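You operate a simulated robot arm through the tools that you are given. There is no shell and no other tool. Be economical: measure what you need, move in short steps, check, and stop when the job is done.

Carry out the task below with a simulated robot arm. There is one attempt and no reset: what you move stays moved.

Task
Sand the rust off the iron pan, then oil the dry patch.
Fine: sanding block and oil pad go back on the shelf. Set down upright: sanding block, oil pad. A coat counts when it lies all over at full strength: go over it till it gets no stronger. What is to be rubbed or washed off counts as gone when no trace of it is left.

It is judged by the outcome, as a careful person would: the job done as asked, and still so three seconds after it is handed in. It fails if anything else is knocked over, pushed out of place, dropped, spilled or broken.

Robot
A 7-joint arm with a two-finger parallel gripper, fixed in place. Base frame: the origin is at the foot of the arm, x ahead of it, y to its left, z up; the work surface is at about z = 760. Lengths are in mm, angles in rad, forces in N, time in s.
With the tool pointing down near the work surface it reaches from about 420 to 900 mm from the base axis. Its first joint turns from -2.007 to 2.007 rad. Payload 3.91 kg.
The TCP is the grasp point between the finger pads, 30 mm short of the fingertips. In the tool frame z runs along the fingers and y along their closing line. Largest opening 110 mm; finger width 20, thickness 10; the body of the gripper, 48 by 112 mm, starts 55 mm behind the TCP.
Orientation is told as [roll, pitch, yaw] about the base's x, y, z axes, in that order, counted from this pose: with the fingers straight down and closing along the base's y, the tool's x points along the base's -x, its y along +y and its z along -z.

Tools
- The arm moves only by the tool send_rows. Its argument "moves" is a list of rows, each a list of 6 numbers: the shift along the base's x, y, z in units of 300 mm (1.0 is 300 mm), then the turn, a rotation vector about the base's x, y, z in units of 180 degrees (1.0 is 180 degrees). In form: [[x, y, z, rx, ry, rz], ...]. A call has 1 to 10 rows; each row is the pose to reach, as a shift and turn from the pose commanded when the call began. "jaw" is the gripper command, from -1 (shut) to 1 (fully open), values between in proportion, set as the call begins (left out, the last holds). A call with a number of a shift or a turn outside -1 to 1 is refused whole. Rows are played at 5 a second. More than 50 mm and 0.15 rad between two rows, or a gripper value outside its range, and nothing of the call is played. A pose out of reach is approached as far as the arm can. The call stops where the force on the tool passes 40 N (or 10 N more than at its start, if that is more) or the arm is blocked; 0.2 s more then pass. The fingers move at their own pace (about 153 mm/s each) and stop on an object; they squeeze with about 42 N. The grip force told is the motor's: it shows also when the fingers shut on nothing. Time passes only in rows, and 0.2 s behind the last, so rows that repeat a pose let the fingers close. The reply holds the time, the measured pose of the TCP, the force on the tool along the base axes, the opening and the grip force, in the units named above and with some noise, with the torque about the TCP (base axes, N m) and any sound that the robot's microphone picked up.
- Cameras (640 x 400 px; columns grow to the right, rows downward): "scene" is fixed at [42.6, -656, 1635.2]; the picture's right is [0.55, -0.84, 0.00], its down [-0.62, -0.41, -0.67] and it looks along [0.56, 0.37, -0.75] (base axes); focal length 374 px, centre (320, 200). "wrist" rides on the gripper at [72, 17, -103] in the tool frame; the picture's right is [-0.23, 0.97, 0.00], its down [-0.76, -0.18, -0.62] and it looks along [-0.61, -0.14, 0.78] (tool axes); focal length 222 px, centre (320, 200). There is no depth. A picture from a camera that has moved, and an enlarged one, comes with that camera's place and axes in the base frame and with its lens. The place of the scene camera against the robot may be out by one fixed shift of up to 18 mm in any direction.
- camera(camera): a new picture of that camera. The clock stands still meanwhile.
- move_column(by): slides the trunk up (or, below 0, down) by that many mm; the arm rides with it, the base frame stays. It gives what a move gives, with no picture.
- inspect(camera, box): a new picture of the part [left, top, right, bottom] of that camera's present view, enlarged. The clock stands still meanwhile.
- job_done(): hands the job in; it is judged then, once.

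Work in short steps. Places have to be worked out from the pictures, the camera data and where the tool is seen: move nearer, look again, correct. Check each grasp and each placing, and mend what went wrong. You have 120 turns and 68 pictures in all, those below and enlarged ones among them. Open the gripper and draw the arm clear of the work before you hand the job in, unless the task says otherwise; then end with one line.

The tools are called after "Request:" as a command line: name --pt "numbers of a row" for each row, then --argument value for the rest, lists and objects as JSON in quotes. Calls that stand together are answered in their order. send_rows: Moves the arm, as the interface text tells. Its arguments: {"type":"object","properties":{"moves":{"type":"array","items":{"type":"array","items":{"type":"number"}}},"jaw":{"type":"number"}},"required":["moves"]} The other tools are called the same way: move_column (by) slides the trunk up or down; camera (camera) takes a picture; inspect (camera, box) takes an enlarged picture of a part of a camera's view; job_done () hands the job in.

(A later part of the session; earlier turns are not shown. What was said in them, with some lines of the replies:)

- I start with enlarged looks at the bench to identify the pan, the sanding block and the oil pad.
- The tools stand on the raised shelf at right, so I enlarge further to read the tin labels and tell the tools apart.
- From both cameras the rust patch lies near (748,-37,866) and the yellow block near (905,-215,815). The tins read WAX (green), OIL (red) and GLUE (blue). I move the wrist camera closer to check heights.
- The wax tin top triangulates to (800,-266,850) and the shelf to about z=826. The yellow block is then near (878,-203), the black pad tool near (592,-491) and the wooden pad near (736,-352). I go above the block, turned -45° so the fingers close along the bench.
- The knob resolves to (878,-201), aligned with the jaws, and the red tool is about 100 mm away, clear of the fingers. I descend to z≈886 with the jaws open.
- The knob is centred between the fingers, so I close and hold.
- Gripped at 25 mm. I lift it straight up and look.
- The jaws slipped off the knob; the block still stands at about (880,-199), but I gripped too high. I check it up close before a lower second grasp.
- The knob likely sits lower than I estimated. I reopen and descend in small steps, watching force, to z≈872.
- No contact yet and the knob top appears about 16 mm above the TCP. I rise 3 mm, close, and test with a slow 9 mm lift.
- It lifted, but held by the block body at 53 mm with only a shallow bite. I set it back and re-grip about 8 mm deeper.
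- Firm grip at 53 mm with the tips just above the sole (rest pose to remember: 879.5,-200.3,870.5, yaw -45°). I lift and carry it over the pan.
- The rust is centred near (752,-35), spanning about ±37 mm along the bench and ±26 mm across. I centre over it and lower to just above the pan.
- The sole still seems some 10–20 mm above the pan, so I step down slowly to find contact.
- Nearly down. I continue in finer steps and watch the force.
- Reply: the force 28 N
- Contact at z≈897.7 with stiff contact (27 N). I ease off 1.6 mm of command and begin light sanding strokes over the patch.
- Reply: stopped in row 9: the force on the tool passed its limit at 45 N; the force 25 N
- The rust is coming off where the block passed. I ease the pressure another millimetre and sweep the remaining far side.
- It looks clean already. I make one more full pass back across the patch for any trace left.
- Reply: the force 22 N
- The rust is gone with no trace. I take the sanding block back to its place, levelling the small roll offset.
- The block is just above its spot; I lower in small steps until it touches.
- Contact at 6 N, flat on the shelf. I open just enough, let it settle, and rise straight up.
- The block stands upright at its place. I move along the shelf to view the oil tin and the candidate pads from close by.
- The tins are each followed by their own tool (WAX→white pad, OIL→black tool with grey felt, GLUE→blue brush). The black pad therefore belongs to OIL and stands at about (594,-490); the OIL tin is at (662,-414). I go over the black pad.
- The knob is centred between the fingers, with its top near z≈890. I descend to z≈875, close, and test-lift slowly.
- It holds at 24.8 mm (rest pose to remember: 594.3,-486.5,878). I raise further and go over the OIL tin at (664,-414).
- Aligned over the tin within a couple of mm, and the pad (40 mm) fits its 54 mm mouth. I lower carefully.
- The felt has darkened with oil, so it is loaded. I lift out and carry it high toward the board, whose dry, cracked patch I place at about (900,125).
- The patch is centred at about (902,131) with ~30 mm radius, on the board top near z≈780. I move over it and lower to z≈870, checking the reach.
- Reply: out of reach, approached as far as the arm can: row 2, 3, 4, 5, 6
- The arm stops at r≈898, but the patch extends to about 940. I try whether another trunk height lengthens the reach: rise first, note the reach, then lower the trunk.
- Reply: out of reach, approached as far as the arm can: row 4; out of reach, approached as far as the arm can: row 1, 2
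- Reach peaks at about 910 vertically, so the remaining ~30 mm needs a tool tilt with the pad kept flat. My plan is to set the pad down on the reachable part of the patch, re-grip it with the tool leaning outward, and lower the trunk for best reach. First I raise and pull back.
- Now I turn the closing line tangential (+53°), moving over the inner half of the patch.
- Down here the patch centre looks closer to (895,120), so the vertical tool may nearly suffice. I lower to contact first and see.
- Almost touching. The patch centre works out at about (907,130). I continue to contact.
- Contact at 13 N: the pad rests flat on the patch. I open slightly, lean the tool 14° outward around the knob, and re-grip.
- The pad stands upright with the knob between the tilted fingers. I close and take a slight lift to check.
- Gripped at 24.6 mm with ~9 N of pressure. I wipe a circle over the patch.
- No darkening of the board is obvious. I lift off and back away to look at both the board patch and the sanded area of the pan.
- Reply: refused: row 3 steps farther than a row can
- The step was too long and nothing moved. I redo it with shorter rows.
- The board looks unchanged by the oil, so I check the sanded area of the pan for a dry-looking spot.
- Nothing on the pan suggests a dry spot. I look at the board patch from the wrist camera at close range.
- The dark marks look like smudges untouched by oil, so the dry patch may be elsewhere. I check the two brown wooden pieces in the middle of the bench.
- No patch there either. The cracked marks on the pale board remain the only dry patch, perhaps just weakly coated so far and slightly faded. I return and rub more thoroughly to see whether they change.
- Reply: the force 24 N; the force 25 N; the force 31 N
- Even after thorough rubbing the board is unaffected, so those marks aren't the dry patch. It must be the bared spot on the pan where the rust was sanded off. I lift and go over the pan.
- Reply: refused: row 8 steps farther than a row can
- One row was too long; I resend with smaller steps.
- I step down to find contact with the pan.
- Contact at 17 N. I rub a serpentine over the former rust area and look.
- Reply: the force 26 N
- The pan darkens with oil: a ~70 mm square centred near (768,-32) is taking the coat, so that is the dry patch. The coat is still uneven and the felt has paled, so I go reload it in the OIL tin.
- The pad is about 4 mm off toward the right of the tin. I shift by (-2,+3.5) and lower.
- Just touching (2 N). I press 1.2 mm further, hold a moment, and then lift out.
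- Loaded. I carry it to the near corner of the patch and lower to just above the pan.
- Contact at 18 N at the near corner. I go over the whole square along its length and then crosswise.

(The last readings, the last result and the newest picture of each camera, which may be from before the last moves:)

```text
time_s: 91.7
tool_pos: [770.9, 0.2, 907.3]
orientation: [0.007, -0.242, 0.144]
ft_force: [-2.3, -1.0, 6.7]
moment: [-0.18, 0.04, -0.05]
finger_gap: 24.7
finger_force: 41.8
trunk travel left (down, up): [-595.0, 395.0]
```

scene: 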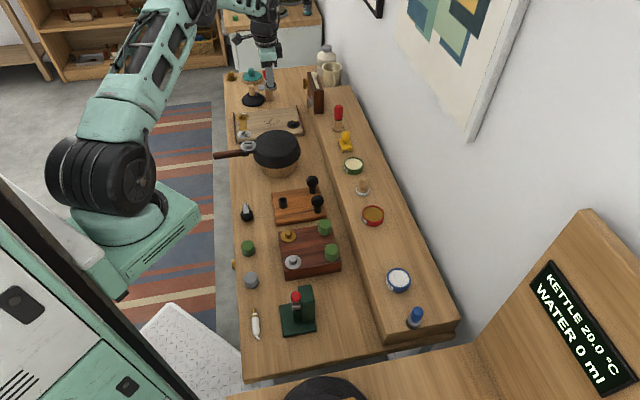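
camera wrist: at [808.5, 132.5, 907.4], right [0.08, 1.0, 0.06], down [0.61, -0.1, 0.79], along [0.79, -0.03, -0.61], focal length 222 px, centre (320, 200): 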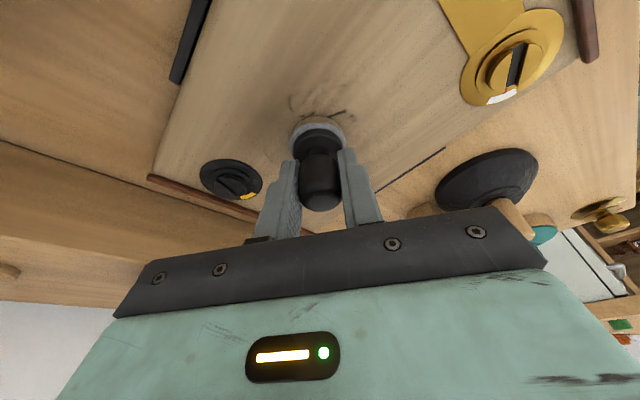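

I finish the last lane, lift aside, and check the coat.

Request:
send_rows --pt "0.0485 -0.063 -0.002 0 0 0" --pt "0.0975 -0.126 -0.002 0 0 0" --pt "0.0975 -0.126 0.05 0 0 0" --pt "0.0975 -0.126 0.18 0 0 0" --pt "0.09 -0.26 0.25 0 0 0" --pt "0.07 -0.4 0.3 0 0 0" --pt "0.04 -0.54 0.31 0 0 0"

Request:
inspect --camera "scene" --box '[250, 126, 306, 161]'

```text
time_s: 93.3
tool_pos: [786.4, -159.3, 998.8]
orientation: [0.008, -0.243, 0.144]
ft_force: [-0.7, 0.3, -0.1]
moment: [-0.04, 0.02, -0.01]
finger_gap: 24.7
finger_force: 41.9
trunk travel left (down, up): [-595.0, 395.0]
```

```text
11.43 times, centred on (278, 144) of scene
camera zoom: at [42.6, -656.0, 1635.2], right [0.55, -0.84, 0.0], down [-0.62, -0.41, -0.67], along [0.56, 0.37, -0.75], focal length 4277 px, centre (800, 846)
```

zoom: 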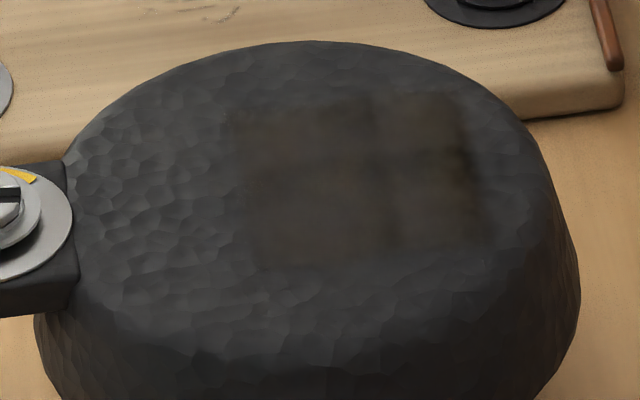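

The coat lies over the whole square (centre about (768,-27), ±35 mm) but is not yet even. I reload the pad and give it more, slower passes.

Request:
send_rows --pt "-0.07 -0.142 0 0 0 0" --pt "-0.14 -0.284 0 0 0 0" --pt "-0.21 -0.426 0 0 0 0" --pt "-0.28 -0.568 0 0 0 0" --pt "-0.35 -0.71 0 0 0 0" --pt "-0.413 -0.848 0 0 0 0" --pt "-0.413 -0.848 -0.12 0 0 0" --pt "-0.413 -0.848 -0.24 0 0 0" --pt "-0.413 -0.848 -0.31 0 0 0" --pt "-0.413 -0.848 -0.326 0 0 0"

Request:
send_rows --pt "0 0 -0.006 0 0 0" --pt "0 0 -0.012 0 0 0" --pt "0 0 -0.017 0 0 0" --pt "0 0 -0.017 0 0 0" --pt "0 0 -0.017 0 0 0"

```text
time_s: 95.5
tool_pos: [661.5, -414.3, 900.9]
orientation: [0.004, -0.243, 0.143]
ft_force: [0.6, 0.3, -1.0]
moment: [0.01, 0.01, 0.0]
finger_gap: 24.4
finger_force: 41.7
trunk travel left (down, up): [-595.0, 395.0]
```

```text
time_s: 96.7
tool_pos: [661.8, -415.1, 895.9]
orientation: [0.005, -0.244, 0.143]
ft_force: [-1.7, 1.2, 8.1]
moment: [-0.03, 0.02, -0.02]
finger_gap: 24.6
finger_force: 41.8
trunk travel left (down, up): [-595.0, 395.0]
```

Request:
send_rows --pt "0 0 0.03 0 0 0" --pt "0 0 0.14 0 0 0" --pt "0 0 0.26 0 0 0" --pt "0.01 0.1 0.34 0 0 0" --pt "0.035 0.25 0.34 0 0 0" --pt "0.06 0.4 0.34 0 0 0" --pt "0.09 0.55 0.34 0 0 0" --pt "0.12 0.7 0.34 0 0 0" --pt "0.15 0.85 0.34 0 0 0" --pt "0.18 1.0 0.34 0 0 0"

Request:
send_rows --pt "0.025 0.15 0 0 0 0" --pt "0.053 0.296 0 0 0 0" --pt "0.053 0.296 -0.12 0 0 0" --pt "0.053 0.296 -0.24 0 0 0" --pt "0.053 0.296 -0.29 0 0 0" --pt "0.053 0.296 -0.3 0 0 0"

```text
time_s: 98.9
tool_pos: [716.2, -116.2, 995.2]
orientation: [0.005, -0.246, 0.139]
ft_force: [-0.1, 0.1, 0.3]
moment: [0.03, 0.01, -0.01]
finger_gap: 24.7
finger_force: 42.2
trunk travel left (down, up): [-595.0, 395.0]
```

```text
time_s: 100.3
tool_pos: [732.1, -27.6, 907.1]
orientation: [0.005, -0.246, 0.144]
ft_force: [-0.4, 0.2, -0.8]
moment: [-0.02, -0.02, 0.01]
finger_gap: 24.7
finger_force: 42.1
trunk travel left (down, up): [-595.0, 395.0]
```

Request:
send_rows --pt "0.0625 0.06 -0.005 0 0 0" --pt "0.125 0.12 -0.005 0 0 0" --pt "0.154 0.088 -0.005 0 0 0" --pt "0.0915 0.028 -0.005 0 0 0" --pt "0.029 -0.032 -0.005 0 0 0" --pt "0.058 -0.064 -0.005 0 0 0" --pt "0.1205 -0.004 -0.005 0 0 0" --pt "0.183 0.056 -0.005 0 0 0" --pt "0.212 0.024 -0.005 0 0 0" --pt "0.1495 -0.036 -0.005 0 0 0"

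Request:
send_rows --pt "-0.0625 -0.06 0 0 0 0" --pt "-0.0335 -0.092 0 0 0 0" --pt "0.029 -0.032 0 0 0 0" --pt "0.0915 0.028 0 0 0 0" --pt "0.0335 0.092 0 0 0 0" --pt "-0.0245 0.156 0 0 0 0" --pt "-0.0557 0.126 0 0 0 0" --pt "0.0023 0.062 0 0 0 0" --pt "0.0603 -0.002 0 0 0 0" --pt "0.029 -0.032 0 0 0 0"

Request:
send_rows --pt "-0.058 0.064 0 0 0 0" --pt "-0.116 0.128 0 0 0 0" --pt "-0.1473 0.098 0 0 0 0" --pt "-0.0893 0.034 0 0 0 0" --pt "-0.0313 -0.03 0 0 0 0" --pt "-0.0625 -0.06 0 0 0 0" --pt "-0.1205 0.004 0 0 0 0" --pt "-0.1785 0.068 0 0 0 0"

```text
time_s: 102.5
tool_pos: [775.9, -38.3, 907.7]
orientation: [0.005, -0.246, 0.143]
ft_force: [3.1, 0.5, 10.4]
moment: [-0.03, -0.26, 0.01]
finger_gap: 24.6
finger_force: 41.7
trunk travel left (down, up): [-595.0, 395.0]
```

```text
time_s: 104.7
tool_pos: [785.3, -47.6, 907.6]
orientation: [0.006, -0.248, 0.143]
ft_force: [5.4, 4.5, 26.6]
moment: [0.07, -0.3, 0.0]
finger_gap: 24.6
finger_force: 41.8
trunk travel left (down, up): [-595.0, 395.0]
```

```text
time_s: 106.5
tool_pos: [731.0, -27.7, 905.9]
orientation: [0.006, -0.246, 0.141]
ft_force: [2.9, -5.1, 24.8]
moment: [-0.34, -0.33, -0.02]
finger_gap: 24.7
finger_force: 41.7
trunk travel left (down, up): [-595.0, 395.0]
```

Contact held at 10–26 N through all passes. I lift and head for the tin, checking the coat on the way.

Request:
send_rows --pt "0 0 0.04 0 0 0" --pt "0 0 0.17 0 0 0" --pt "0 0 0.29 0 0 0" --pt "-0.01 -0.12 0.31 0 0 0" --pt "-0.03 -0.27 0.31 0 0 0" --pt "-0.06 -0.42 0.31 0 0 0" --pt "-0.09 -0.57 0.31 0 0 0" --pt "-0.12 -0.72 0.31 0 0 0" --pt "-0.15 -0.86 0.31 0 0 0" --pt "-0.18 -1.0 0.31 0 0 0"

Request:
inspect --camera "scene" --box '[250, 126, 306, 161]'

```text
time_s: 108.7
tool_pos: [675.6, -327.6, 999.4]
orientation: [0.007, -0.245, 0.144]
ft_force: [0.4, 0.1, -1.3]
moment: [-0.04, 0.06, -0.02]
finger_gap: 24.8
finger_force: 42.3
trunk travel left (down, up): [-595.0, 395.0]
```

```text
11.43 times, centred on (278, 144) of scene
camera zoom: at [42.6, -656.0, 1635.2], right [0.55, -0.84, 0.0], down [-0.62, -0.41, -0.67], along [0.56, 0.37, -0.75], focal length 4277 px, centre (800, 846)
```

zoom: 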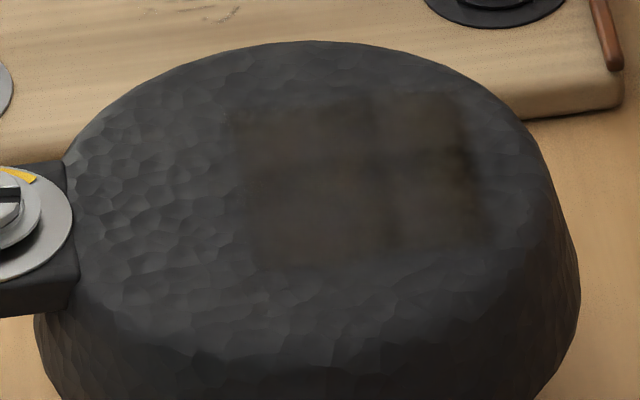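

The coat looks identical to the previous picture, so it has reached full strength. Now I return the pad to its place at (594,-486.5), keeping the same tilt so it lands flat.

Request:
send_rows --pt "-0.068 -0.132 0 0 0 0" --pt "-0.136 -0.265 0 0 0 0" --pt "-0.203 -0.397 0 0 0 0" --pt "-0.271 -0.53 0 0 0 0" --pt "-0.271 -0.53 -0.12 0 0 0" --pt "-0.271 -0.53 -0.24 0 0 0" --pt "-0.271 -0.53 -0.34 0 0 0" --pt "-0.271 -0.53 -0.385 0 0 0"

Request:
send_rows --pt "0 0 -0.005 0 0 0" --pt "0 0 -0.01 0 0 0" --pt "0 0 -0.013 0 0 0"

```text
time_s: 110.5
tool_pos: [593.7, -485.9, 883.7]
orientation: [0.005, -0.244, 0.144]
ft_force: [-0.5, -0.3, -0.8]
moment: [-0.02, 0.01, -0.02]
finger_gap: 24.8
finger_force: 42.0
trunk travel left (down, up): [-595.0, 395.0]
```

```text
time_s: 111.3
tool_pos: [596.0, -485.6, 880.0]
orientation: [0.005, -0.243, 0.141]
ft_force: [-0.7, -0.1, 0.6]
moment: [0.04, -0.03, -0.03]
finger_gap: 24.6
finger_force: 42.0
trunk travel left (down, up): [-595.0, 395.0]
```

Request:
send_rows --pt "0 0 -0.003 0 0 0" --pt "0 0 -0.006 0 0 0"

```text
time_s: 111.9
tool_pos: [595.0, -485.9, 879.0]
orientation: [0.004, -0.245, 0.143]
ft_force: [1.9, 1.1, 6.3]
moment: [-0.1, -0.08, 0.03]
finger_gap: 24.7
finger_force: 42.0
trunk travel left (down, up): [-595.0, 395.0]
```

Contact at 6 N. I open, let it settle, and withdraw along the tool axis.

Request:
send_rows --pt "0 0 0.002 0 0 0" --pt "0 0 0.003 0 0 0" --pt "-0.01 -0.001 0.04 0 0 0" --pt "-0.035 -0.005 0.14 0 0 0" --pt "-0.065 -0.009 0.26 0 0 0" --pt "-0.095 -0.013 0.38 0 0 0" --pt "-0.15 0.1 0.45 0 0 0" --pt "-0.2 0.24 0.48 0 0 0" --jaw 0.0

Request:
camera --camera "scene"

```text
time_s: 113.7
tool_pos: [533.6, -413.2, 1023.5]
orientation: [0.007, -0.245, 0.143]
ft_force: [-0.9, -0.3, -0.9]
moment: [0.05, 0.0, 0.02]
finger_gap: 54.9
finger_force: 0.1
trunk travel left (down, up): [-595.0, 395.0]
```

```text
2 pictures are left
```

scene: 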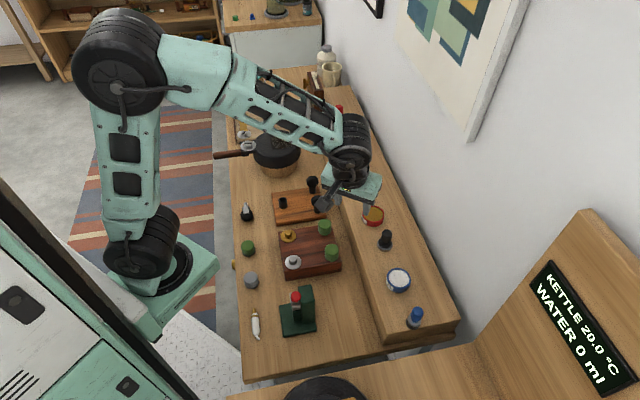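

The oil pad stands upright at its place. I draw the arm up and back and take one last check.

Request:
send_rows --pt "-0.02 0.05 0.12 0 0 0" --pt "-0.05 0.1 0.24 0 0 0" --pt "-0.08 0.15 0.36 0 0 0" --pt "-0.12 0.2 0.46 0 0 0"

Request:
inspect --camera "scene" --box '[230, 100, 420, 260]'

```text
time_s: 114.7
tool_pos: [498.2, -354.8, 1160.0]
orientation: [0.009, -0.243, 0.141]
ft_force: [0.2, -0.1, -0.9]
moment: [0.01, 0.02, 0.0]
finger_gap: 54.8
finger_force: 0.1
trunk travel left (down, up): [-595.0, 395.0]
```

```text
2.50 times, centred on (325, 180) of scene
camera zoom: at [42.6, -656.0, 1635.2], right [0.55, -0.84, 0.0], down [-0.62, -0.41, -0.67], along [0.56, 0.37, -0.75], focal length 936 px, centre (308, 250)
```

zoom: 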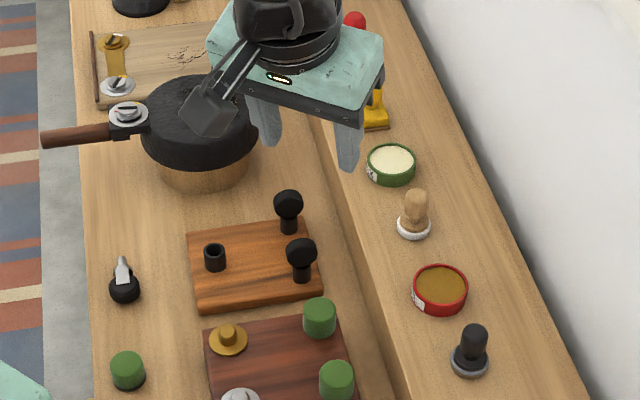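

Everything stands in place, the gripper is open and the arm is clear, so I hand in.

Request:
job_done

```text
The job is handed in.
```

The rust is sanded off the pan, the dry patch left under it is oiled until two successive pictures showed no change, and both the sanding block and oil pad stand upright in their places on the shelf; before finding that patch I also rubbed the oiled pad over the marked area of the board, which showed no change.
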